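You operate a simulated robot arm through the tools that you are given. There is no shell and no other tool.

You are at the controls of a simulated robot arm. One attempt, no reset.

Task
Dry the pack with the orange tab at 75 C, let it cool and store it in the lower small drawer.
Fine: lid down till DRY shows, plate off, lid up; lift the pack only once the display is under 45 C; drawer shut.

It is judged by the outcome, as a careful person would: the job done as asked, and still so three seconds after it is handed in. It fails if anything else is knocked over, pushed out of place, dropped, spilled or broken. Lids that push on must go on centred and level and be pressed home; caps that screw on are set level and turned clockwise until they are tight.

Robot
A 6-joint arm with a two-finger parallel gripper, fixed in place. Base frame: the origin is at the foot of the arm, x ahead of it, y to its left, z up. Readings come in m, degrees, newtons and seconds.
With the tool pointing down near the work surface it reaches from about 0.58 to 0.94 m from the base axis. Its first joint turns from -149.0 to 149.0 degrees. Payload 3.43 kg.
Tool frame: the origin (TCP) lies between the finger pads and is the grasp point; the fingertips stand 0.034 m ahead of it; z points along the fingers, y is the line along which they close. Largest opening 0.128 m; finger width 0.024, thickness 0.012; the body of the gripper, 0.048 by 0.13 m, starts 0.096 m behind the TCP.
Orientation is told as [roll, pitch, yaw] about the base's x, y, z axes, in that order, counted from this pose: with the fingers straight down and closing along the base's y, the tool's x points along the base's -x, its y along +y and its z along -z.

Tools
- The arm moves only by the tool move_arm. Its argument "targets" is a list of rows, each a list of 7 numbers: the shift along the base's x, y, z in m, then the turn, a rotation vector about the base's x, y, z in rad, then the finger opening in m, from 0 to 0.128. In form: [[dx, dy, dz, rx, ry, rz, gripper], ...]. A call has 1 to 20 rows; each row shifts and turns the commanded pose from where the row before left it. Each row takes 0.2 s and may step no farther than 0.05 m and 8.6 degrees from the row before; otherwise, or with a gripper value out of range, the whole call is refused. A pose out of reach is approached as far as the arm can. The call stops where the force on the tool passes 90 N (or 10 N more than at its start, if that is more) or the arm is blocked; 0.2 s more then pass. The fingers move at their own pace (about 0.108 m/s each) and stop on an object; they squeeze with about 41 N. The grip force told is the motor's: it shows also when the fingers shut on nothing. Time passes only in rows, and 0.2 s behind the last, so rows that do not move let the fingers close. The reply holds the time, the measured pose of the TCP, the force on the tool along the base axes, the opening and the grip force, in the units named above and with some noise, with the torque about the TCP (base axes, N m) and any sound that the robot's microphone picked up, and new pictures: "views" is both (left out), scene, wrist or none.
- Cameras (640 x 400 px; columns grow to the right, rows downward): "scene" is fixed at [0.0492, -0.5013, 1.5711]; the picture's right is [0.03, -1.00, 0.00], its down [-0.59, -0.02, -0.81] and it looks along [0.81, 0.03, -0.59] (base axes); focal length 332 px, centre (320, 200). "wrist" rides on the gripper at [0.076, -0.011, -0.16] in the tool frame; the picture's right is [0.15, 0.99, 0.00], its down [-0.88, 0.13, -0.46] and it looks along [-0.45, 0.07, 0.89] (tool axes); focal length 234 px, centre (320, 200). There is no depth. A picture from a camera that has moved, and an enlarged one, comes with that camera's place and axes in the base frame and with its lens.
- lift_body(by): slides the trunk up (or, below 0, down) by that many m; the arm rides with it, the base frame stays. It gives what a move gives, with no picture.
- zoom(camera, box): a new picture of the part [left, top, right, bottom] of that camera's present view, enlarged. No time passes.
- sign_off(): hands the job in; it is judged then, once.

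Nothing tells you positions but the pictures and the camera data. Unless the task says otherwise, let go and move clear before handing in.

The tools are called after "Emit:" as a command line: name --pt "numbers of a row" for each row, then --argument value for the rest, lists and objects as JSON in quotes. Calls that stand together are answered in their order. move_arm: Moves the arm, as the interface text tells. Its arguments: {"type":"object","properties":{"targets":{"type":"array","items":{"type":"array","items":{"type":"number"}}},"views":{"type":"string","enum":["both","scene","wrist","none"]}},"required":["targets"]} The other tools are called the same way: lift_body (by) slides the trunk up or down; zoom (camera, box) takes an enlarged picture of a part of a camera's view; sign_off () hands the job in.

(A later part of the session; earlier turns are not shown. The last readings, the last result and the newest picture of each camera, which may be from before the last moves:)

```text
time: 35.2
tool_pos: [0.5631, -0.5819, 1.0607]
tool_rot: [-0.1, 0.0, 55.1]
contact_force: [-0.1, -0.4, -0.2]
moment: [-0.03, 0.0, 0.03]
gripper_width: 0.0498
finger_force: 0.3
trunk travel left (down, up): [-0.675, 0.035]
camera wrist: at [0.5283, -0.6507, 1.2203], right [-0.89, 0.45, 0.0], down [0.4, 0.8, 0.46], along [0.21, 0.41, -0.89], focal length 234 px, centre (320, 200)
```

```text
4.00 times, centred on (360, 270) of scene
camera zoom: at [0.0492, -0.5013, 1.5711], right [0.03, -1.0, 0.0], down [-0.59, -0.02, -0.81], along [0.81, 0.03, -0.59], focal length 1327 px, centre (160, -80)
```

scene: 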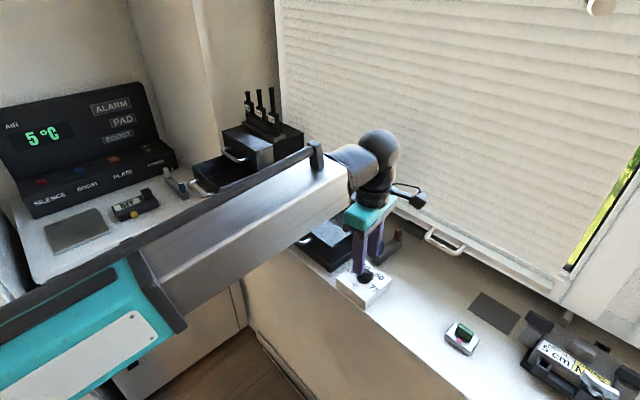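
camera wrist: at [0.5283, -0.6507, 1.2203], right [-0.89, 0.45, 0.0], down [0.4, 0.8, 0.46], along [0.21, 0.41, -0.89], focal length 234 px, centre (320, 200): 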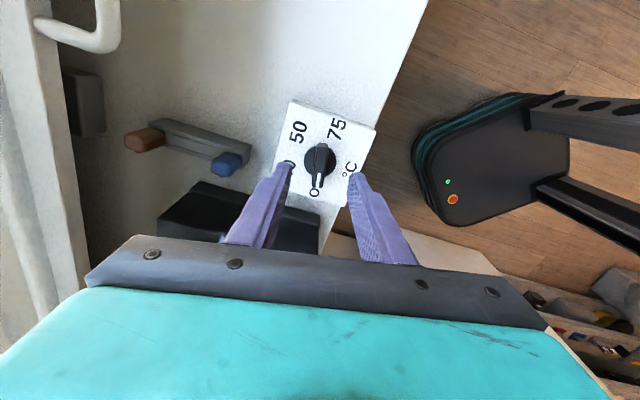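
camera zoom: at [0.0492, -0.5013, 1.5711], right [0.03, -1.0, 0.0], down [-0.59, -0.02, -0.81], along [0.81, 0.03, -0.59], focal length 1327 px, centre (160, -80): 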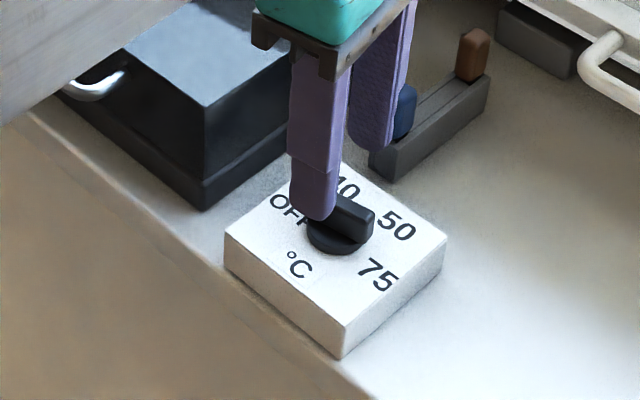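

The knob bar lines up with the gripper. Before gripping, I'll test in the air (tips clear above the knob) that the wrist can make the 200° clockwise turn.

Emit:
move_arm --pt "0.001 -0.001 0 0 0 -0.145 0.05" --pt "0 0 0 0 0 -0.145 0.05" --pt "0 0 0 0 0 -0.145 0.05" --pt "0 0 0 0 0 -0.145 0.05" --pt "0 0 0 0 0 -0.145 0.05" --pt "0 0 0 0 0 -0.145 0.05" --pt "0 0 0 0 0 -0.145 0.05" --pt "0 0 0 0 0 -0.145 0.05" --pt "0 0 0 0 0 -0.145 0.05" --pt "0 0 0 0 0 -0.145 0.05" --pt "0 0 0 0 0 -0.145 0.05" --pt "0 0 0 0 0 -0.145 0.05" --views "both"

```text
time: 37.8
tool_pos: [0.562, -0.5824, 1.0621]
tool_rot: [-0.1, 0.1, -44.9]
contact_force: [-0.3, 0.4, 0.8]
moment: [0.0, -0.01, 0.0]
gripper_width: 0.0501
finger_force: 0.1
trunk travel left (down, up): [-0.675, 0.035]
camera wrist: at [0.501, -0.5372, 1.221], right [0.59, 0.8, 0.0], down [0.72, -0.53, 0.46], along [0.37, -0.27, -0.89], focal length 234 px, centre (320, 200)
```

scene: 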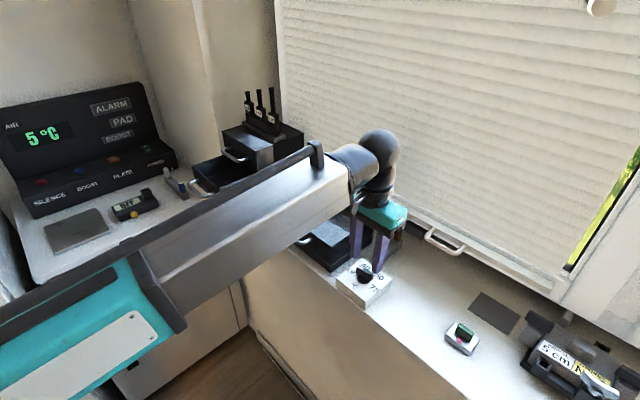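
wrist: 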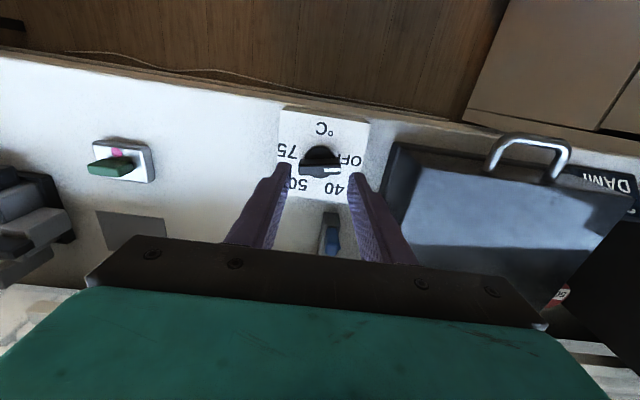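

That half works. Testing the second 100°.

Emit:
move_arm --pt "0 0 0 0 0 -0.145 0.05" --pt "0 0 0 0 0 -0.145 0.05" --pt "0 0 0 0 0 -0.145 0.05" --pt "0 0 0 0 0 -0.145 0.05" --pt "0 0 0 0 0 -0.145 0.05" --pt "0 0 0 0 0 -0.145 0.05" --pt "0 0 0 0 0 -0.145 0.05" --pt "0 0 0 0 0 -0.145 0.05" --pt "0 0 0 0 0 -0.145 0.05" --pt "0 0 0 0 0 -0.145 0.05" --pt "0 0 0 0 0 -0.145 0.05" --pt "0 0 0 0 0 -0.145 0.05" --views "wrist"

```text
time: 40.4
tool_pos: [0.5628, -0.585, 1.061]
tool_rot: [-0.1, 0.0, -144.7]
contact_force: [0.0, 0.7, 0.0]
moment: [-0.03, -0.04, 0.03]
gripper_width: 0.0501
finger_force: 0.1
trunk travel left (down, up): [-0.675, 0.035]
camera wrist: at [0.6179, -0.531, 1.2207], right [0.69, -0.72, 0.0], down [-0.64, -0.62, 0.46], along [-0.33, -0.31, -0.89], focal length 234 px, centre (320, 200)
```

wrist: 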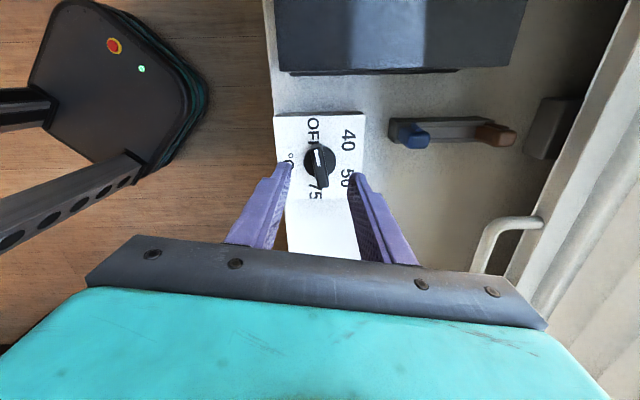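

The full 200° is reachable. Turning back to 55° to take hold of the knob at OFF.

Emit:
move_arm --pt "0 0 0 0 0 0.145 0.05" --pt "0 0 0 0 0 0.145 0.05" --pt "0 0 0 0 0 0.145 0.05" --pt "0 0 0 0 0 0.145 0.05" --pt "0 0 0 0 0 0.145 0.05" --pt "0 0 0 0 0 0.145 0.05" --pt "0 0 0 0 0 0.145 0.05" --pt "0 0 0 0 0 0.145 0.05" --pt "0 0 0 0 0 0.145 0.05" --pt "0 0 0 0 0 0.145 0.05" --pt "0 0 0 0 0 0.145 0.05" --pt "0 0 0 0 0 0.145 0.05" --pt "0 0 0 0 0 0.145 0.05" --pt "0 0 0 0 0 0.145 0.05" --pt "0 0 0 0 0 0.145 0.05" --pt "0 0 0 0 0 0.145 0.05" --pt "0 0 0 0 0 0.145 0.05" --pt "0 0 0 0 0 0.145 0.05" --pt "0 0 0 0 0 0.145 0.05" --pt "0 0 0 0 0 0.145 0.05" --views "none"

Emit:
move_arm --pt "0 0 0 0 0 0.145 0.045" --pt "0 0 0 0 0 0.145 0.04" --pt "0 0 0 0 0 0.145 0.036" --pt "0 0 0 0 0 0.145 0.036" --pt "0 0 -0.02 0 0 0 0.036" --pt "0 0 -0.014 0 0 0 0.036" --pt "0 0 0 0 0 0 0.036" --views "wrist"

Emit:
zoom --camera "wrist" --box '[240, 120, 400, 240]'

Emit:
zoom --camera "scene" --box '[330, 240, 400, 310]'

```text
time: 44.6
tool_pos: [0.5622, -0.5836, 1.0596]
tool_rot: [-0.1, 0.0, 21.9]
contact_force: [-0.2, 0.0, -0.3]
moment: [0.0, -0.01, 0.0]
gripper_width: 0.05
finger_force: 0.1
trunk travel left (down, up): [-0.675, 0.035]
```

```text
time: 46.2
tool_pos: [0.5621, -0.5822, 1.0269]
tool_rot: [-0.1, 0.1, 55.0]
contact_force: [0.5, 0.3, 1.2]
moment: [0.03, -0.04, 0.06]
gripper_width: 0.0357
finger_force: 0.1
trunk travel left (down, up): [-0.675, 0.035]
camera wrist: at [0.5281, -0.6516, 1.187], right [-0.89, 0.45, 0.0], down [0.4, 0.8, 0.46], along [0.21, 0.41, -0.89], focal length 234 px, centre (320, 200)
```

wrist: 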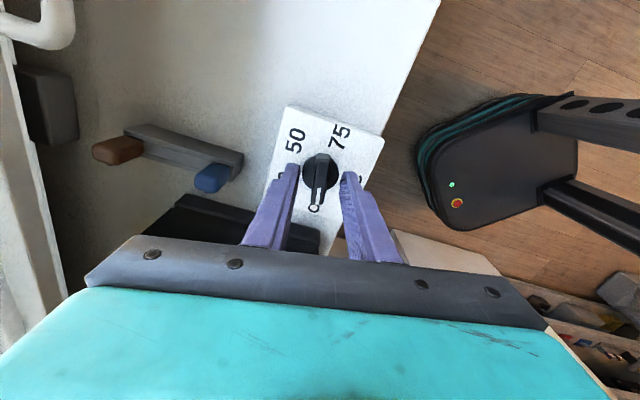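

```text
3.33 times, centred on (320, 180) of wrist
camera zoom: at [0.5281, -0.6516, 1.187], right [-0.89, 0.45, 0.0], down [0.4, 0.8, 0.46], along [0.21, 0.41, -0.89], focal length 781 px, centre (320, 267)
```

zoom: 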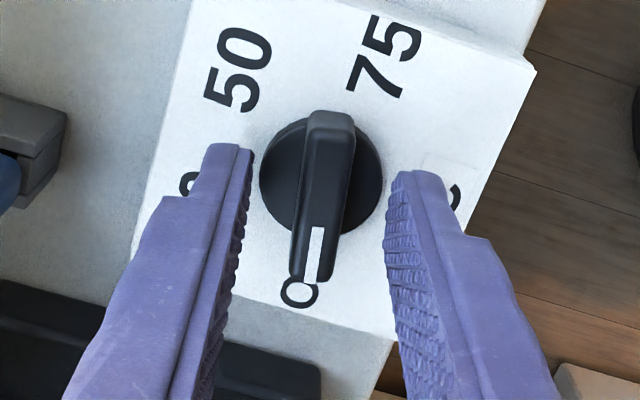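

```text
5.71 times, centred on (365, 275) of scene
camera zoom: at [0.0492, -0.5013, 1.5711], right [0.03, -1.0, 0.0], down [-0.59, -0.02, -0.81], along [0.81, 0.03, -0.59], focal length 1896 px, centre (63, -229)
```

zoom: 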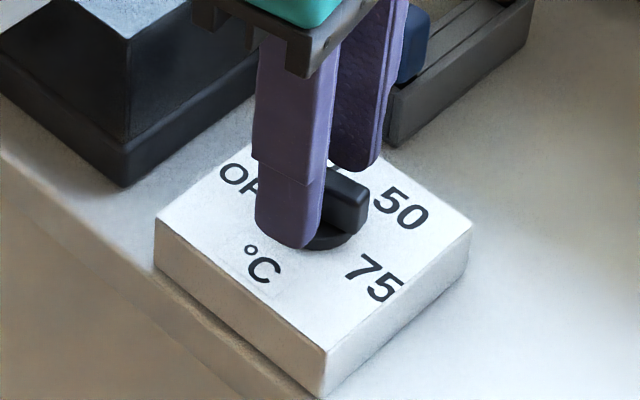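

The bar is between the pads. Closing on it, then turning clockwise in steps.

Emit:
move_arm --pt "0 0 -0.003 0 0 0 0.036" --pt "0 0 0 0 0 0 0.015" --pt "0 0 0 0 0 0 0.0" --pt "0 0 0 0 0 0 0.0" --views "none"

Emit:
zoom --camera "scene" --box '[330, 240, 400, 310]'

Emit:
zoom --camera "wrist" --box '[240, 120, 400, 240]'

```text
time: 47.2
tool_pos: [0.5618, -0.5837, 1.0243]
tool_rot: [-0.1, -0.1, 55.0]
contact_force: [-0.3, 0.4, -0.2]
moment: [0.08, 0.16, 0.01]
gripper_width: 0.0118
finger_force: 44.9
trunk travel left (down, up): [-0.675, 0.035]
```

```text
5.71 times, centred on (365, 275) of scene
camera zoom: at [0.0492, -0.5013, 1.5711], right [0.03, -1.0, 0.0], down [-0.59, -0.02, -0.81], along [0.81, 0.03, -0.59], focal length 1896 px, centre (63, -229)
```

zoom: 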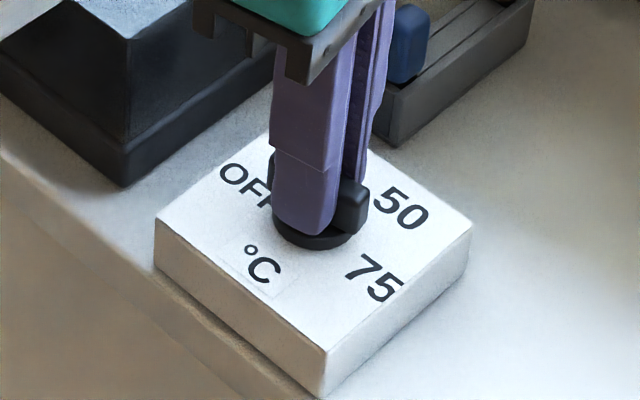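

```text
3.33 times, centred on (320, 180) of wrist
camera zoom: at [0.5278, -0.6519, 1.184], right [-0.89, 0.45, 0.0], down [0.4, 0.8, 0.46], along [0.21, 0.41, -0.89], focal length 781 px, centre (320, 267)
```

zoom: 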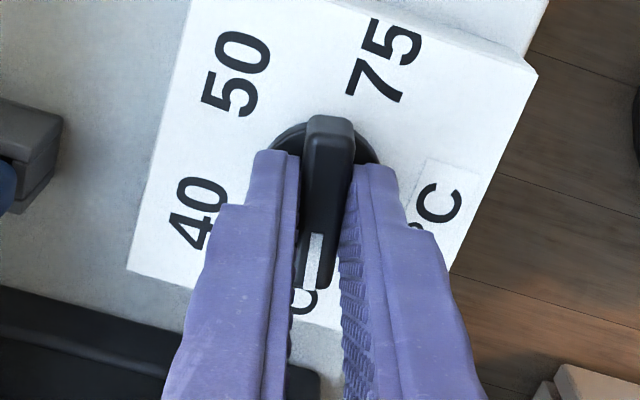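

Good grip on the knob (12 mm, no side load). Turning clockwise about 33° first, then checking.

Emit:
move_arm --pt "0 0 0 0 0 -0.1 0" --pt "0 0 0 0 0 -0.145 0" --pt "0 0 0 0 0 -0.145 0" --pt "0 0 0 0 0 -0.145 0" --views "scene"

Emit:
zoom --camera "scene" --box '[330, 240, 400, 310]'

```text
time: 48.2
tool_pos: [0.561, -0.5838, 1.0249]
tool_rot: [-0.2, -0.1, 24.2]
contact_force: [-0.5, -0.8, 6.0]
moment: [0.05, 0.63, -0.01]
gripper_width: 0.012
finger_force: 45.1
trunk travel left (down, up): [-0.675, 0.035]
```

scene: 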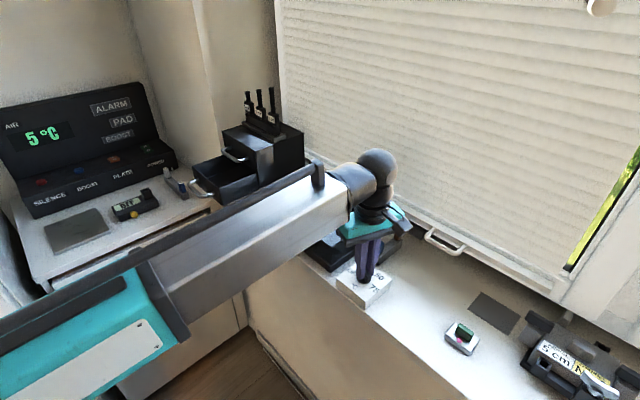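

```text
5.71 times, centred on (365, 275) of scene
camera zoom: at [0.0492, -0.5013, 1.5711], right [0.03, -1.0, 0.0], down [-0.59, -0.02, -0.81], along [0.81, 0.03, -0.59], focal length 1896 px, centre (63, -229)
```

zoom: 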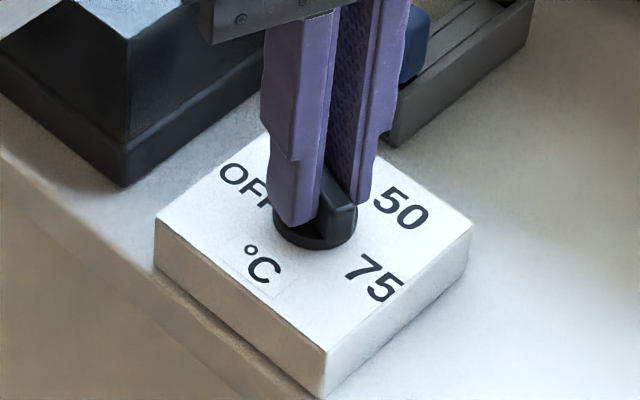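

The knob turns with the gripper. Continuing.

Emit:
move_arm --pt "0 0 0 0 0 -0.145 0" --pt "0 0 0 0 0 -0.145 0" --pt "0 0 0 0 0 -0.145 0" --pt "0 0 0 0 0 -0.145 0" --pt "0 0 0 0 0 -0.145 0" --pt "0 0 0 0 0 -0.145 0" --pt "0 0 0 0 0 -0.145 0" --pt "0 0 0 0 0 -0.145 0" --pt "0 0 0 0 0 -0.145 0" --pt "0 0 0 0 0 -0.145 0" --views "wrist"

Emit:
zoom --camera "wrist" --box '[240, 120, 400, 240]'

```text
time: 50.4
tool_pos: [0.5618, -0.5825, 1.0243]
tool_rot: [-0.1, -0.1, -58.9]
contact_force: [2.8, -2.6, 3.1]
moment: [-1.17, -1.0, -0.01]
gripper_width: 0.0121
finger_force: 44.7
trunk travel left (down, up): [-0.675, 0.035]
camera wrist: at [0.5138, -0.5239, 1.1839], right [0.77, 0.64, 0.0], down [0.57, -0.69, 0.46], along [0.29, -0.35, -0.89], focal length 234 px, centre (320, 200)
```

wrist: 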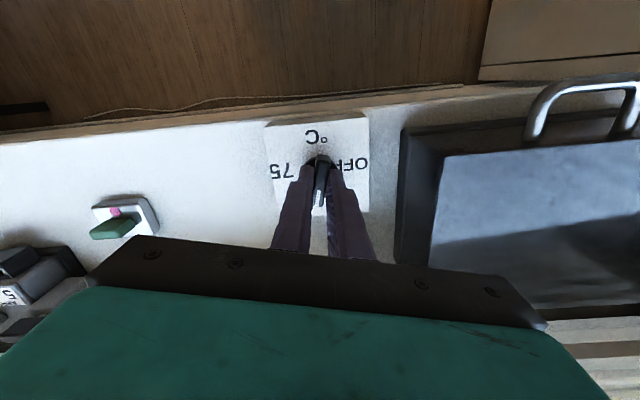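

```text
3.33 times, centred on (320, 180) of wrist
camera zoom: at [0.5138, -0.5239, 1.1839], right [0.77, 0.64, 0.0], down [0.57, -0.69, 0.46], along [0.29, -0.35, -0.89], focal length 781 px, centre (320, 267)
```

zoom: 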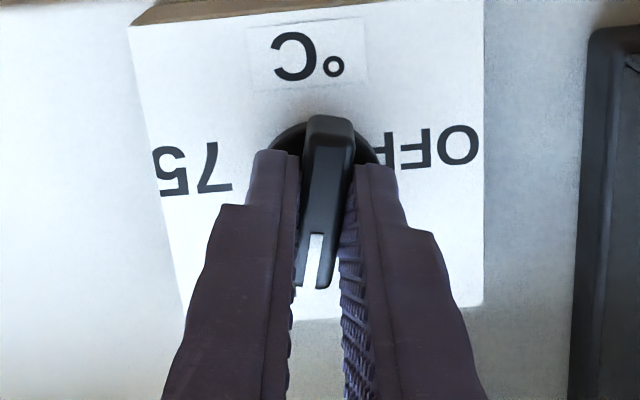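

The pointer has followed to about -59°. Turning the remaining 86° to reach 75.

Emit:
move_arm --pt "0 0 0 0 0 -0.145 0" --pt "0 0 0 0 0 -0.145 0" --pt "0 0 0 0 0 -0.145 0" --pt "0 0 0 0 0 -0.145 0" --pt "0 0 0 0 0 -0.145 0" --pt "0 0 0 0 0 -0.145 0" --pt "0 0 0 0 0 -0.145 0" --pt "0 0 0 0 0 -0.145 0" --pt "0 0 0 0 0 -0.145 0" --pt "0 0 0 0 0 -0.145 0" --pt "0 0 0 0 0 -0.045 0" --views "both"

Emit:
zoom --camera "wrist" --box '[240, 100, 400, 220]'

Emit:
zoom --camera "scene" --box '[240, 180, 400, 310]'

```text
time: 52.8
tool_pos: [0.5628, -0.583, 1.0253]
tool_rot: [-0.2, 0.0, -144.5]
contact_force: [3.7, -4.8, 6.4]
moment: [-0.27, -0.08, -0.02]
gripper_width: 0.0118
finger_force: 44.8
trunk travel left (down, up): [-0.675, 0.035]
camera wrist: at [0.618, -0.5305, 1.184], right [0.69, -0.72, 0.0], down [-0.64, -0.62, 0.46], along [-0.33, -0.31, -0.89], focal length 234 px, centre (320, 200)
```

scene: 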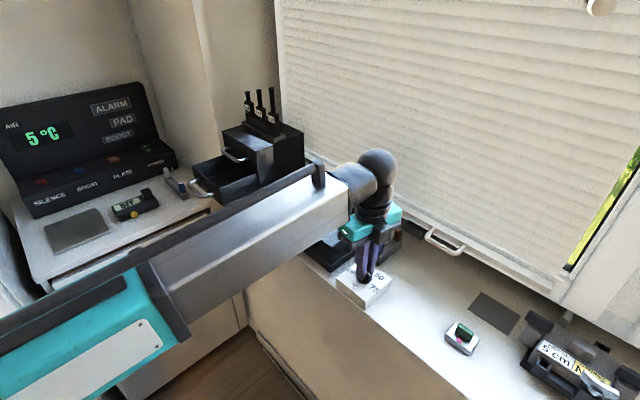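
wrist: 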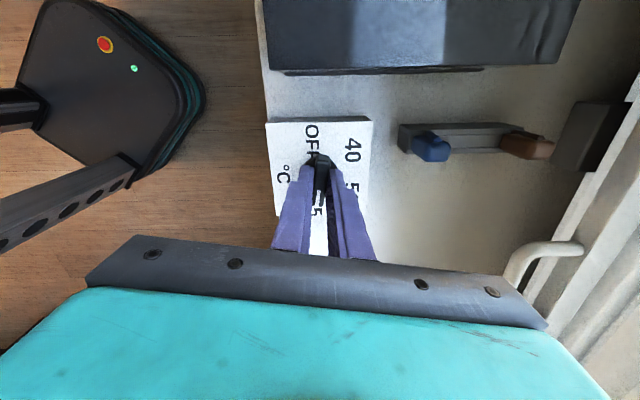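

```text
3.33 times, centred on (320, 160) of wrist
camera zoom: at [0.618, -0.5305, 1.184], right [0.69, -0.72, 0.0], down [-0.64, -0.62, 0.46], along [-0.33, -0.31, -0.89], focal length 781 px, centre (320, 333)
```

zoom: 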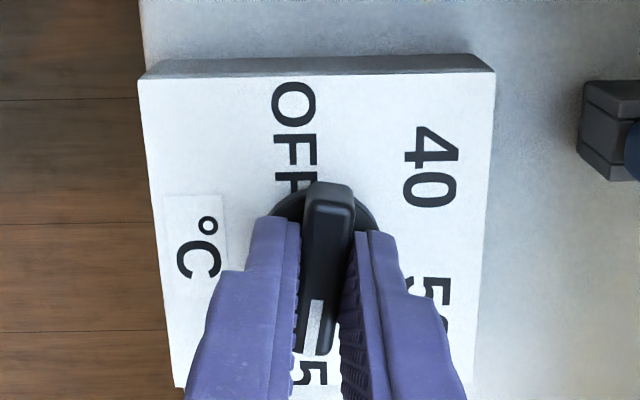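

```text
3.08 times, centred on (320, 245) of scene
camera zoom: at [0.0492, -0.5013, 1.5711], right [0.03, -1.0, 0.0], down [-0.59, -0.02, -0.81], along [0.81, 0.03, -0.59], focal length 1021 px, centre (320, 62)
```

zoom: 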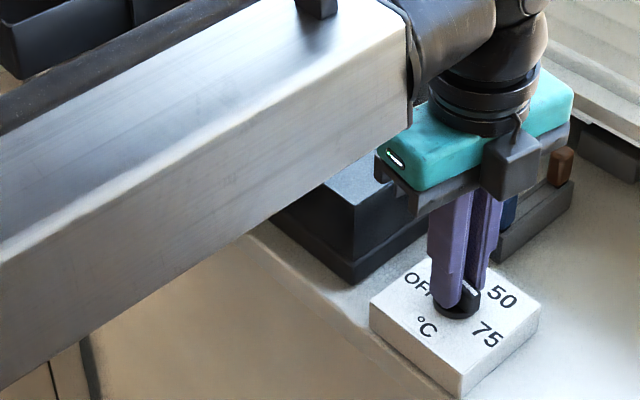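

The pointer is at 75. I'll release, rise, and swing aside so the scene camera can see the display.

Emit:
move_arm --pt "0 0 0 0 0 0 0.02" --pt "0 0 0 0 0 0 0.036" --pt "0 0 0 0 0 0 0.036" --pt "0 0 0.02 0 0 0 0.036" --pt "0 0 0.04 0 0 0 0.04" --pt "0 0 0.03 0 0 0 0.04" --pt "-0.02 -0.03 0.01 0 0 0 0.04" --pt "-0.02 -0.03 0 0 0 0 0.04" --pt "-0.02 -0.03 0 0 0 0 0.04" --views "scene"

Emit:
zoom --camera "scene" --box '[240, 180, 400, 310]'

```text
time: 54.8
tool_pos: [0.5016, -0.6736, 1.1248]
tool_rot: [-0.1, 0.1, -144.5]
contact_force: [0.4, 0.7, 0.2]
moment: [0.03, 0.01, -0.01]
gripper_width: 0.0399
finger_force: 0.1
trunk travel left (down, up): [-0.675, 0.035]
```

scene: 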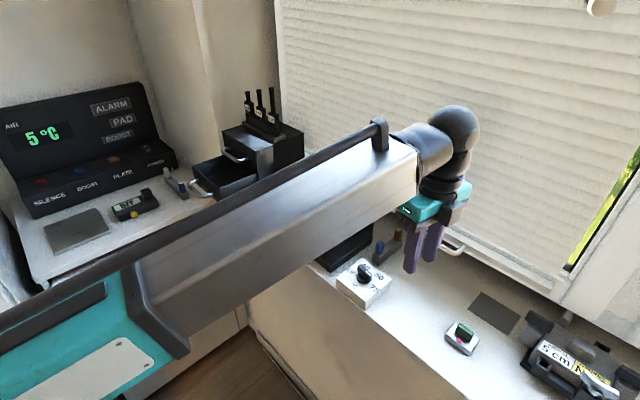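

```text
3.08 times, centred on (320, 245) of scene
camera zoom: at [0.0492, -0.5013, 1.5711], right [0.03, -1.0, 0.0], down [-0.59, -0.02, -0.81], along [0.81, 0.03, -0.59], focal length 1021 px, centre (320, 62)
```

zoom: 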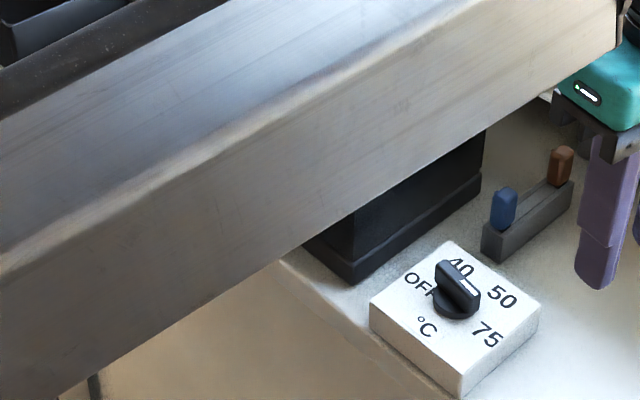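

The pointer stays at 75. The forearm hides the display, so I'll lower the tool over the empty spot, which cleared the view before.

Emit:
move_arm --pt "-0.003 -0.005 -0.03 0 0 0 0.04" --pt "0 0 -0.04 0 0 0 0.04" --pt "0 0 -0.03 0 0 0 0.04" --views "scene"

Emit:
zoom --camera "scene" --box '[230, 170, 350, 270]'

Emit:
zoom --camera "scene" --box '[330, 240, 400, 310]'

```text
time: 55.6
tool_pos: [0.4982, -0.6776, 1.0257]
tool_rot: [0.0, 0.0, -144.3]
contact_force: [-0.3, 0.5, 0.3]
moment: [0.02, -0.05, 0.02]
gripper_width: 0.0397
finger_force: 0.0
trunk travel left (down, up): [-0.675, 0.035]
```

scene: 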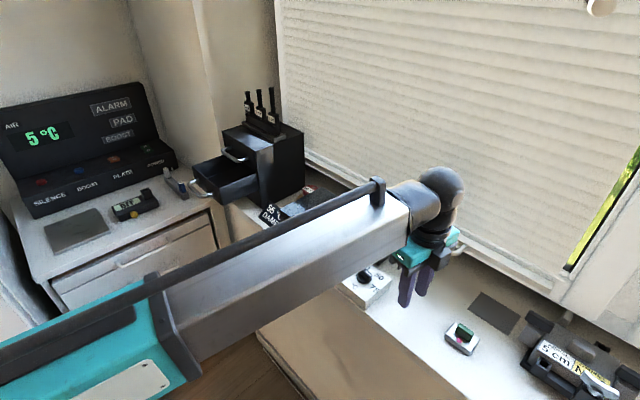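

```text
4.00 times, centred on (290, 220) of scene
camera zoom: at [0.0492, -0.5013, 1.5711], right [0.03, -1.0, 0.0], down [-0.59, -0.02, -0.81], along [0.81, 0.03, -0.59], focal length 1327 px, centre (440, 120)
```

zoom: 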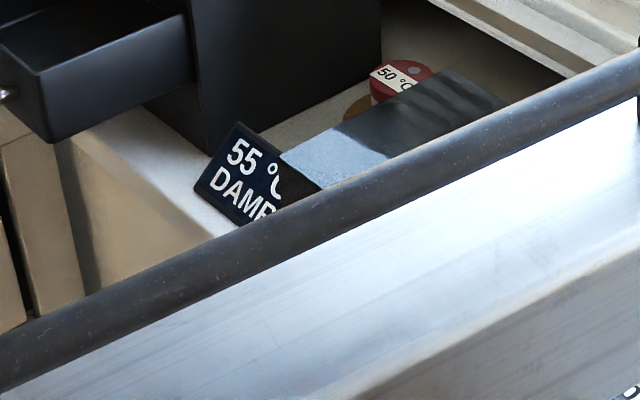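

```text
5.71 times, centred on (365, 275) of scene
camera zoom: at [0.0492, -0.5013, 1.5711], right [0.03, -1.0, 0.0], down [-0.59, -0.02, -0.81], along [0.81, 0.03, -0.59], focal length 1896 px, centre (63, -229)
```

zoom: 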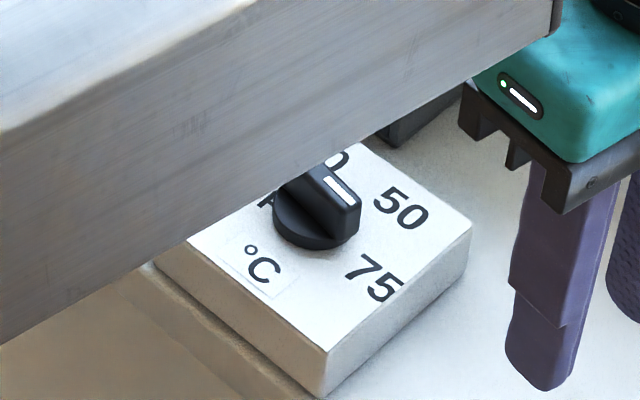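

The display reads 55 °C and DAMP, so the plate is heating. I'll wait here.

Emit:
move_arm --pt "0 0 0 0 0 0 0.04" --pt "0 0 0 0 0 0 0.04" --pt "0 0 0 0 0 0 0.04" --pt "0 0 0 0 0 0 0.04" --pt "0 0 0 0 0 0 0.04" --pt "0 0 0 0 0 0 0.04" --pt "0 0 0 0 0 0 0.04" --pt "0 0 0 0 0 0 0.04" --pt "0 0 0 0 0 0 0.04" --pt "0 0 0 0 0 0 0.04" --pt "0 0 0 0 0 0 0.04" --pt "0 0 0 0 0 0 0.04" --pt "0 0 0 0 0 0 0.04" --pt "0 0 0 0 0 0 0.04" --pt "0 0 0 0 0 0 0.04" --views "none"

Emit:
zoom --camera "scene" --box '[250, 180, 330, 250]'

```text
time: 58.8
tool_pos: [0.4982, -0.6772, 1.0263]
tool_rot: [-0.1, 0.0, -144.4]
contact_force: [-0.2, -0.6, 0.5]
moment: [-0.01, 0.03, -0.03]
gripper_width: 0.0399
finger_force: 0.0
trunk travel left (down, up): [-0.675, 0.035]
```

```text
5.71 times, centred on (290, 215) of scene
camera zoom: at [0.0492, -0.5013, 1.5711], right [0.03, -1.0, 0.0], down [-0.59, -0.02, -0.81], along [0.81, 0.03, -0.59], focal length 1896 px, centre (491, 114)
```

zoom: 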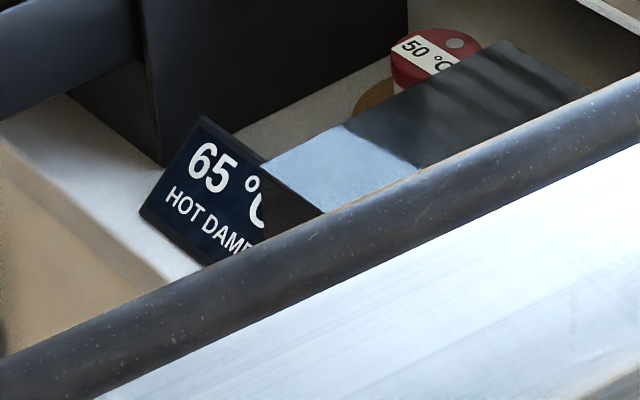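

65 °C, "HOT DAMP". Waiting on.

Emit:
move_arm --pt "0 0 0 0 0 0 0.04" --pt "0 0 0 0 0 0 0.04" --pt "0 0 0 0 0 0 0.04" --pt "0 0 0 0 0 0 0.04" --pt "0 0 0 0 0 0 0.04" --pt "0 0 0 0 0 0 0.04" --pt "0 0 0 0 0 0 0.04" --pt "0 0 0 0 0 0 0.04" --pt "0 0 0 0 0 0 0.04" --pt "0 0 0 0 0 0 0.04" --pt "0 0 0 0 0 0 0.04" --pt "0 0 0 0 0 0 0.04" --pt "0 0 0 0 0 0 0.04" --pt "0 0 0 0 0 0 0.04" --pt "0 0 0 0 0 0 0.04" --pt "0 0 0 0 0 0 0.04" --pt "0 0 0 0 0 0 0.04" --pt "0 0 0 0 0 0 0.04" --pt "0 0 0 0 0 0 0.04" --pt "0 0 0 0 0 0 0.04" --views "none"

Emit:
zoom --camera "scene" --box '[250, 180, 330, 250]'

```text
time: 63.0
tool_pos: [0.4984, -0.6767, 1.0261]
tool_rot: [-0.1, 0.1, -144.4]
contact_force: [-0.4, 0.0, 0.5]
moment: [0.02, 0.02, 0.0]
gripper_width: 0.04
finger_force: 0.1
trunk travel left (down, up): [-0.675, 0.035]
```

```text
5.71 times, centred on (290, 215) of scene
camera zoom: at [0.0492, -0.5013, 1.5711], right [0.03, -1.0, 0.0], down [-0.59, -0.02, -0.81], along [0.81, 0.03, -0.59], focal length 1896 px, centre (491, 114)
```

zoom: 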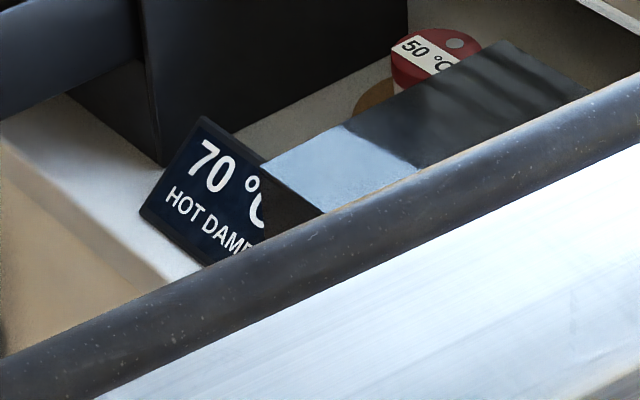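

70 °C and still "HOT DAMP". Continuing to wait.

Emit:
move_arm --pt "0 0 0 0 0 0 0.04" --pt "0 0 0 0 0 0 0.04" --pt "0 0 0 0 0 0 0.04" --pt "0 0 0 0 0 0 0.04" --pt "0 0 0 0 0 0 0.04" --pt "0 0 0 0 0 0 0.04" --pt "0 0 0 0 0 0 0.04" --pt "0 0 0 0 0 0 0.04" --pt "0 0 0 0 0 0 0.04" --pt "0 0 0 0 0 0 0.04" --pt "0 0 0 0 0 0 0.04" --pt "0 0 0 0 0 0 0.04" --pt "0 0 0 0 0 0 0.04" --pt "0 0 0 0 0 0 0.04" --pt "0 0 0 0 0 0 0.04" --pt "0 0 0 0 0 0 0.04" --pt "0 0 0 0 0 0 0.04" --pt "0 0 0 0 0 0 0.04" --pt "0 0 0 0 0 0 0.04" --pt "0 0 0 0 0 0 0.04" --views "none"

Emit:
zoom --camera "scene" --box '[250, 180, 330, 250]'

```text
time: 67.2
tool_pos: [0.4987, -0.6767, 1.0263]
tool_rot: [0.0, 0.0, -144.4]
contact_force: [-0.3, 0.3, 0.1]
moment: [0.01, -0.01, 0.0]
gripper_width: 0.04
finger_force: 0.0
trunk travel left (down, up): [-0.675, 0.035]
```

```text
5.71 times, centred on (290, 215) of scene
camera zoom: at [0.0492, -0.5013, 1.5711], right [0.03, -1.0, 0.0], down [-0.59, -0.02, -0.81], along [0.81, 0.03, -0.59], focal length 1896 px, centre (491, 114)
```

zoom: 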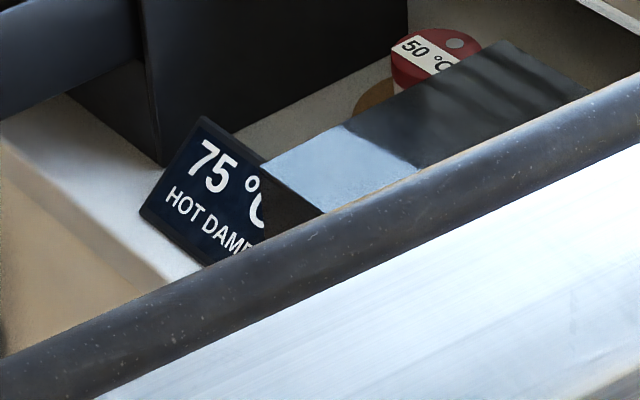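

75 °C reached, still damp. Waiting for DRY.

Emit:
move_arm --pt "0 0 0 0 0 0 0.04" --pt "0 0 0 0 0 0 0.04" --pt "0 0 0 0 0 0 0.04" --pt "0 0 0 0 0 0 0.04" --pt "0 0 0 0 0 0 0.04" --pt "0 0 0 0 0 0 0.04" --pt "0 0 0 0 0 0 0.04" --pt "0 0 0 0 0 0 0.04" --pt "0 0 0 0 0 0 0.04" --pt "0 0 0 0 0 0 0.04" --pt "0 0 0 0 0 0 0.04" --pt "0 0 0 0 0 0 0.04" --pt "0 0 0 0 0 0 0.04" --pt "0 0 0 0 0 0 0.04" --pt "0 0 0 0 0 0 0.04" --pt "0 0 0 0 0 0 0.04" --pt "0 0 0 0 0 0 0.04" --pt "0 0 0 0 0 0 0.04" --pt "0 0 0 0 0 0 0.04" --pt "0 0 0 0 0 0 0.04" --views "none"

Emit:
zoom --camera "scene" --box '[250, 180, 330, 250]'

```text
time: 71.4
tool_pos: [0.4976, -0.6757, 1.0254]
tool_rot: [-0.2, 0.0, -144.4]
contact_force: [0.3, 0.7, -0.9]
moment: [-0.01, -0.02, 0.0]
gripper_width: 0.0399
finger_force: 0.1
trunk travel left (down, up): [-0.675, 0.035]
```

```text
5.71 times, centred on (290, 215) of scene
camera zoom: at [0.0492, -0.5013, 1.5711], right [0.03, -1.0, 0.0], down [-0.59, -0.02, -0.81], along [0.81, 0.03, -0.59], focal length 1896 px, centre (491, 114)
```

zoom: 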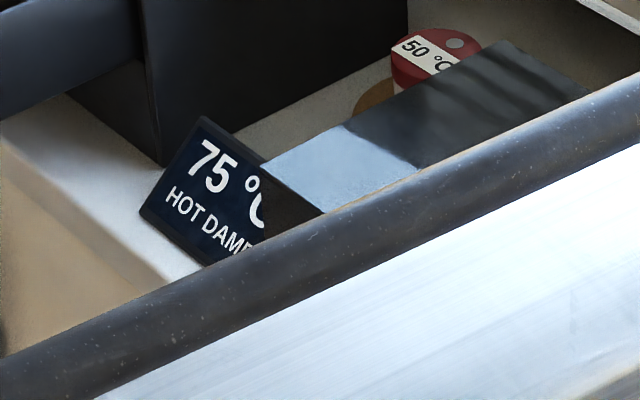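

Still 75 °C HOT DAMP; waiting on with two looks.

Emit:
move_arm --pt "0 0 0 0 0 0 0.04" --pt "0 0 0 0 0 0 0.04" --pt "0 0 0 0 0 0 0.04" --pt "0 0 0 0 0 0 0.04" --pt "0 0 0 0 0 0 0.04" --pt "0 0 0 0 0 0 0.04" --pt "0 0 0 0 0 0 0.04" --pt "0 0 0 0 0 0 0.04" --pt "0 0 0 0 0 0 0.04" --pt "0 0 0 0 0 0 0.04" --pt "0 0 0 0 0 0 0.04" --pt "0 0 0 0 0 0 0.04" --pt "0 0 0 0 0 0 0.04" --pt "0 0 0 0 0 0 0.04" --pt "0 0 0 0 0 0 0.04" --pt "0 0 0 0 0 0 0.04" --pt "0 0 0 0 0 0 0.04" --pt "0 0 0 0 0 0 0.04" --pt "0 0 0 0 0 0 0.04" --pt "0 0 0 0 0 0 0.04" --views "none"

Emit:
zoom --camera "scene" --box '[250, 180, 330, 250]'

Emit:
move_arm --pt "0 0 0 0 0 0 0.04" --pt "0 0 0 0 0 0 0.04" --pt "0 0 0 0 0 0 0.04" --pt "0 0 0 0 0 0 0.04" --pt "0 0 0 0 0 0 0.04" --pt "0 0 0 0 0 0 0.04" --pt "0 0 0 0 0 0 0.04" --pt "0 0 0 0 0 0 0.04" --pt "0 0 0 0 0 0 0.04" --pt "0 0 0 0 0 0 0.04" --pt "0 0 0 0 0 0 0.04" --pt "0 0 0 0 0 0 0.04" --pt "0 0 0 0 0 0 0.04" --pt "0 0 0 0 0 0 0.04" --pt "0 0 0 0 0 0 0.04" --pt "0 0 0 0 0 0 0.04" --pt "0 0 0 0 0 0 0.04" --pt "0 0 0 0 0 0 0.04" --pt "0 0 0 0 0 0 0.04" --pt "0 0 0 0 0 0 0.04" --views "none"

Emit:
zoom --camera "scene" --box '[250, 180, 330, 250]'

```text
time: 75.6
tool_pos: [0.4971, -0.6769, 1.0263]
tool_rot: [-0.1, -0.1, -144.4]
contact_force: [0.4, 0.0, 0.3]
moment: [-0.01, -0.01, 0.02]
gripper_width: 0.04
finger_force: 0.0
trunk travel left (down, up): [-0.675, 0.035]
```

```text
5.71 times, centred on (290, 215) of scene
camera zoom: at [0.0492, -0.5013, 1.5711], right [0.03, -1.0, 0.0], down [-0.59, -0.02, -0.81], along [0.81, 0.03, -0.59], focal length 1896 px, centre (491, 114)
```

zoom: 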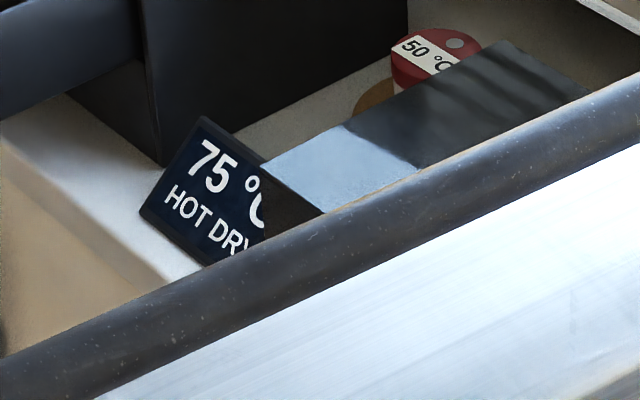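

```text
time: 79.8
tool_pos: [0.4967, -0.677, 1.0276]
tool_rot: [-0.1, 0.0, -144.4]
contact_force: [0.4, -0.1, 0.2]
moment: [-0.01, 0.0, 0.01]
gripper_width: 0.0399
finger_force: 0.1
trunk travel left (down, up): [-0.675, 0.035]
```

```text
5.71 times, centred on (290, 215) of scene
camera zoom: at [0.0492, -0.5013, 1.5711], right [0.03, -1.0, 0.0], down [-0.59, -0.02, -0.81], along [0.81, 0.03, -0.59], focal length 1896 px, centre (491, 114)
```

zoom: 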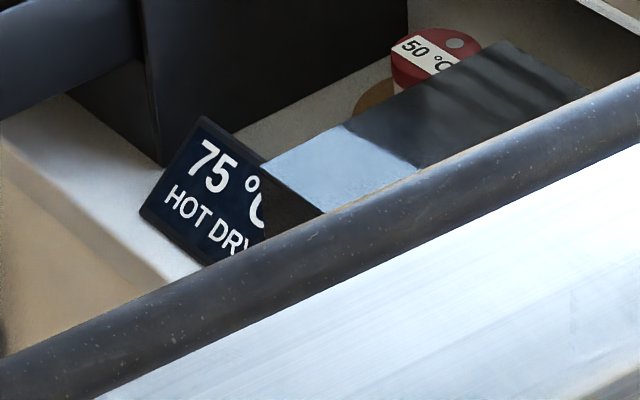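

DRY is showing. Now the plate goes off: back to the knob, grip, and turn it counter-clockwise to OFF.

Emit:
move_arm --pt "0 0 0.04 0 0 0 0.036" --pt "0.003 0.005 0.03 0 0 0 0.036" --pt "0.02 0.03 0 0 0 0 0.036" --pt "0.02 0.03 0 0 0 0 0.036" --pt "0.02 0.03 0 0 0 0 0.036" --pt "0 0 -0.025 0 0 0 0.036" --pt "0 0 0 0 0 0 0.036" --views "wrist"

Emit:
zoom --camera "wrist" --box '[240, 100, 400, 220]'

```text
time: 81.4
tool_pos: [0.5625, -0.581, 1.0704]
tool_rot: [0.0, 0.0, -144.5]
contact_force: [-0.7, -0.9, -0.3]
moment: [0.03, 0.01, 0.02]
gripper_width: 0.0359
finger_force: 0.0
trunk travel left (down, up): [-0.675, 0.035]
camera wrist: at [0.618, -0.5297, 1.2298], right [0.69, -0.72, 0.0], down [-0.64, -0.62, 0.46], along [-0.33, -0.32, -0.89], focal length 234 px, centre (320, 200)
```

wrist: 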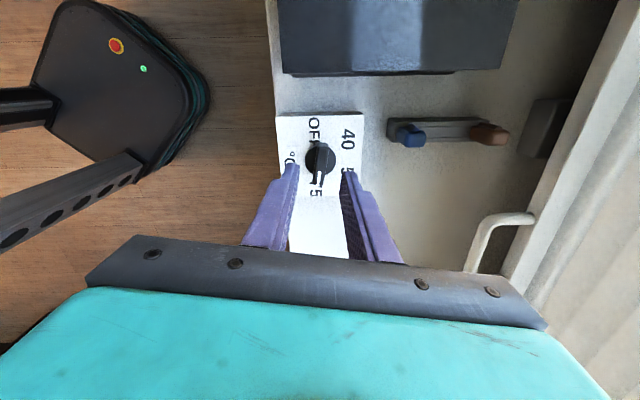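

```text
3.33 times, centred on (320, 160) of wrist
camera zoom: at [0.618, -0.5297, 1.2298], right [0.69, -0.72, 0.0], down [-0.64, -0.62, 0.46], along [-0.33, -0.32, -0.89], focal length 781 px, centre (320, 333)
```

zoom: 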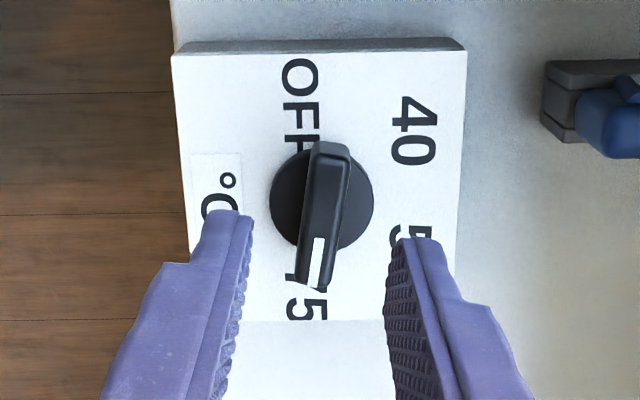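

Aligned with the bar. Descending and gripping.

Emit:
move_arm --pt "0 0 -0.025 0 0 0 0.036" --pt "0 0 -0.02 0 0 0 0.036" --pt "0 0 0 0 0 0 0.015" --pt "0 0 0 0 0 0 0.0" --pt "0 0 0 0 0 0 0.0" --pt "0 0 0 0 0 0.1 0" --pt "0 0 0 0 0 0.145 0" --pt "0 0 0 0 0 0.145 0" --views "wrist"

Emit:
zoom --camera "wrist" --box '[240, 100, 400, 220]'

```text
time: 83.2
tool_pos: [0.5612, -0.5838, 1.0242]
tool_rot: [-0.1, 0.0, -122.0]
contact_force: [8.5, -8.0, 7.0]
moment: [-0.32, -0.31, -0.01]
gripper_width: 0.0118
finger_force: 45.2
trunk travel left (down, up): [-0.675, 0.035]
camera wrist: at [0.5933, -0.5132, 1.1839], right [0.92, -0.4, 0.0], down [-0.35, -0.82, 0.46], along [-0.18, -0.42, -0.89], focal length 234 px, centre (320, 200)
```

wrist: 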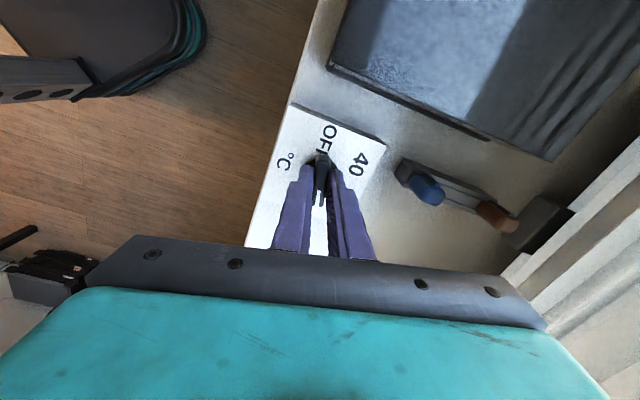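

```text
3.33 times, centred on (320, 160) of wrist
camera zoom: at [0.5933, -0.5132, 1.1839], right [0.92, -0.4, 0.0], down [-0.35, -0.82, 0.46], along [-0.18, -0.42, -0.89], focal length 781 px, centre (320, 333)
```

zoom: 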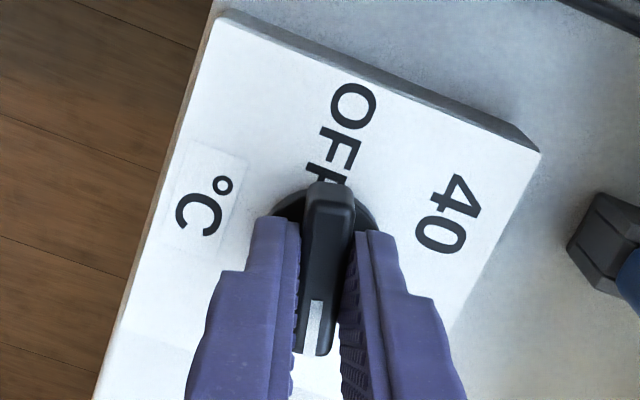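

The knob follows. Turning on counter-clockwise to OFF.

Emit:
move_arm --pt "0 0 0 0 0 0.145 0" --pt "0 0 0 0 0 0.145 0" --pt "0 0 0 0 0 0.145 0" --pt "0 0 0 0 0 0.145 0" --pt "0 0 0 0 0 0.145 0" --pt "0 0 0 0 0 0.145 0" --pt "0 0 0 0 0 0.145 0" --pt "0 0 0 0 0 0.145 0" --pt "0 0 0 0 0 0.145 0" --pt "0 0 0 0 0 0.145 0" --pt "0 0 0 0 0 0.145 0" --pt "0 0 0 0 0 0.145 0" --views "none"

Emit:
move_arm --pt "0 0 0 0 0 0.145 0" --pt "0 0 0 0 0 0.145 0" --pt "0 0 0 0 0 0.145 0" --pt "0 0 0 0 0 0.145 0" --pt "0 0 0 0 0 0.145 0" --pt "0 0 0 0 0 0.145 0" --pt "0 0 0 0 0 0.145 0" --pt "0 0 0 0 0 0.145 0" --pt "0 0 0 0 0 0.145 0" --pt "0 0 0 0 0 0.045 0" --views "wrist"

Emit:
zoom --camera "wrist" --box '[240, 100, 400, 220]'

```text
time: 85.8
tool_pos: [0.5619, -0.5822, 1.0249]
tool_rot: [-0.1, 0.0, -22.2]
contact_force: [-0.6, -1.9, 0.5]
moment: [-0.33, -1.09, 0.02]
gripper_width: 0.0116
finger_force: 45.0
trunk travel left (down, up): [-0.675, 0.035]
```

```text
time: 88.0
tool_pos: [0.5614, -0.5825, 1.0241]
tool_rot: [-0.1, 0.0, 55.1]
contact_force: [-6.0, 4.9, -5.3]
moment: [-0.8, 0.95, -0.03]
gripper_width: 0.0118
finger_force: 44.8
trunk travel left (down, up): [-0.675, 0.035]
camera wrist: at [0.5281, -0.6521, 1.1839], right [-0.9, 0.45, 0.0], down [0.4, 0.8, 0.46], along [0.2, 0.41, -0.89], focal length 234 px, centre (320, 200)
```

wrist: 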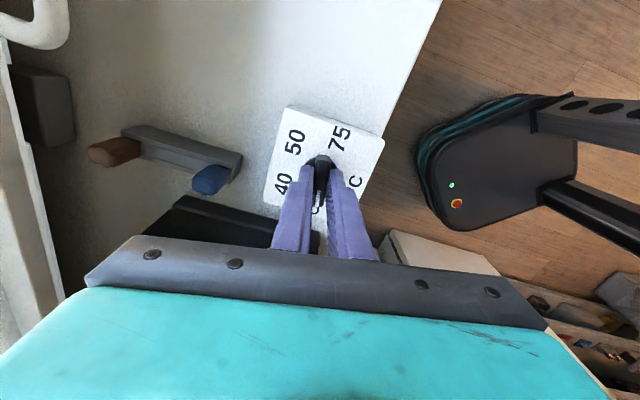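

```text
3.33 times, centred on (320, 160) of wrist
camera zoom: at [0.5281, -0.6521, 1.1839], right [-0.9, 0.45, 0.0], down [0.4, 0.8, 0.46], along [0.2, 0.41, -0.89], focal length 781 px, centre (320, 333)
```

zoom: 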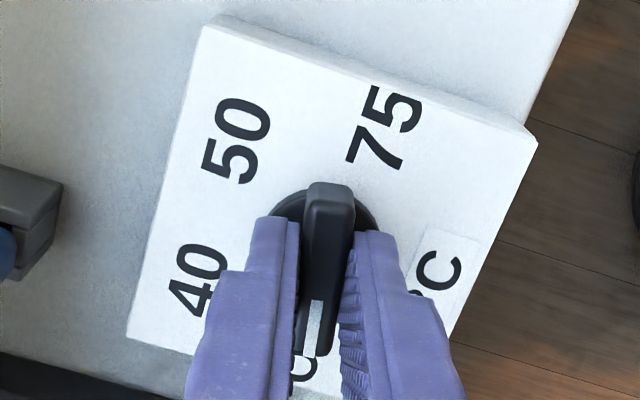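

The dial is back at OFF. Releasing, rising, and returning to the lid handle with the same tilt as before.

Emit:
move_arm --pt "0 0 0 0 0 0 0.02" --pt "0 0 0 0 0 0 0.036" --pt "0 0 0 0 0 0 0.036" --pt "0 0 0.03 0 0 0 0.036" --pt "0 0 0.047 0 0 0 0.036" --pt "0 0 0.025 0 0 -0.0873 0.036" --pt "0 0 0.025 0 0 -0.0873 0.036" --pt "0.0116 0.0391 -0.0089 -0.0863 -0.0863 0 0.03" --pt "0.0116 0.0391 -0.0089 -0.0863 -0.0863 0 0.024" --pt "0.0116 0.0391 -0.0089 -0.0863 -0.0863 0 0.02" --pt "0.0116 0.0391 -0.0089 -0.0863 -0.0863 0 0.02" --pt "0.0116 0.0391 -0.0089 -0.0863 -0.0863 0 0.02" --pt "0 0 0 0 0 0 0.02" --views "both"

Emit:
zoom --camera "scene" --box '[240, 160, 400, 310]'

Emit:
zoom --camera "wrist" --box '[220, 80, 420, 240]'

```text
time: 90.8
tool_pos: [0.6208, -0.3877, 1.109]
tool_rot: [-35.1, 0.0, 45.0]
contact_force: [-0.5, 0.2, 1.0]
moment: [0.02, -0.03, -0.02]
gripper_width: 0.0199
finger_force: 0.1
trunk travel left (down, up): [-0.675, 0.035]
camera wrist: at [0.509, -0.3829, 1.2455], right [-0.68, 0.47, -0.57], down [0.36, 0.88, 0.3], along [0.64, 0.0, -0.77], focal length 234 px, centre (320, 200)
```

scene: 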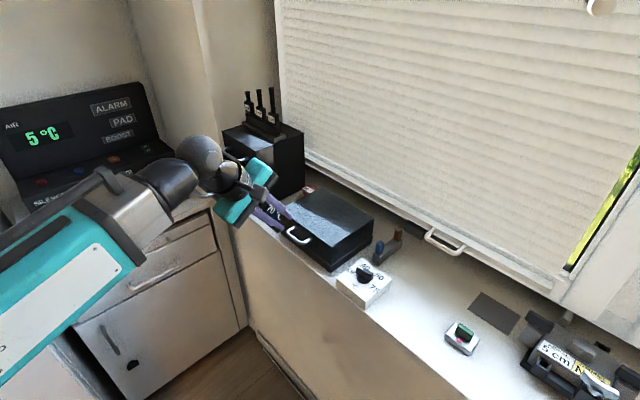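
wrist: 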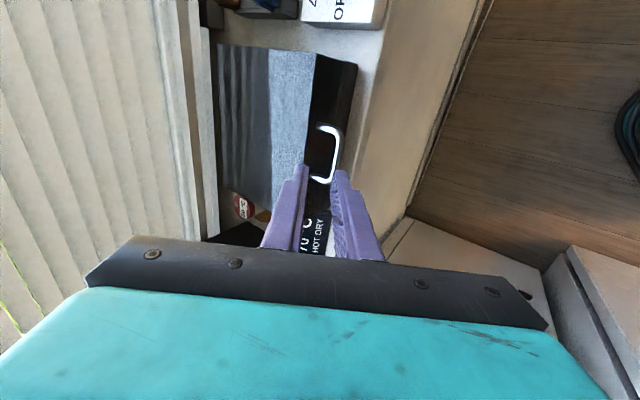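

```text
2.67 times, centred on (320, 235) of scene
camera zoom: at [0.0492, -0.5013, 1.5711], right [0.03, -1.0, 0.0], down [-0.59, -0.02, -0.81], along [0.81, 0.03, -0.59], focal length 885 px, centre (320, 107)
```

zoom: 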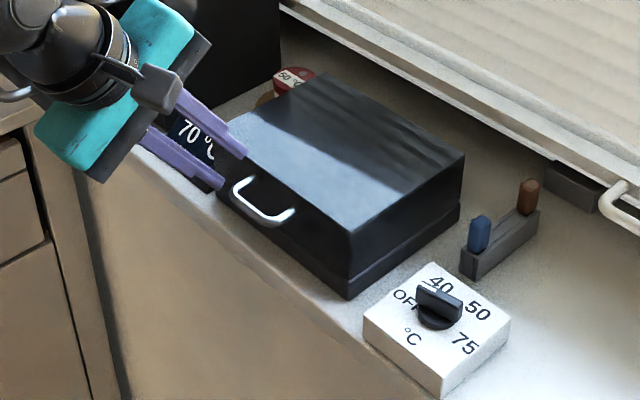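

```text
2.50 times, centred on (320, 160) of wrist
camera zoom: at [0.509, -0.3829, 1.2455], right [-0.68, 0.47, -0.57], down [0.36, 0.88, 0.3], along [0.64, 0.0, -0.77], focal length 585 px, centre (320, 300)
```

zoom: 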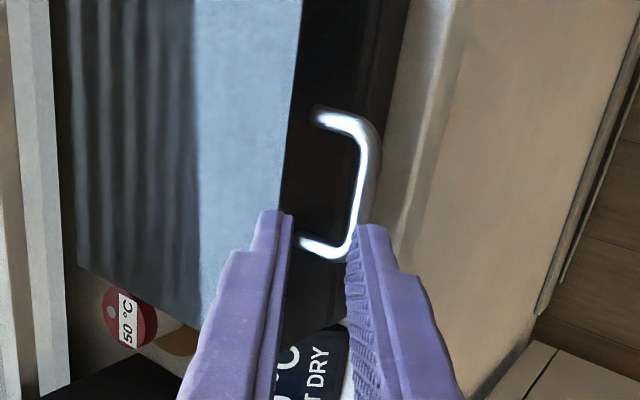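

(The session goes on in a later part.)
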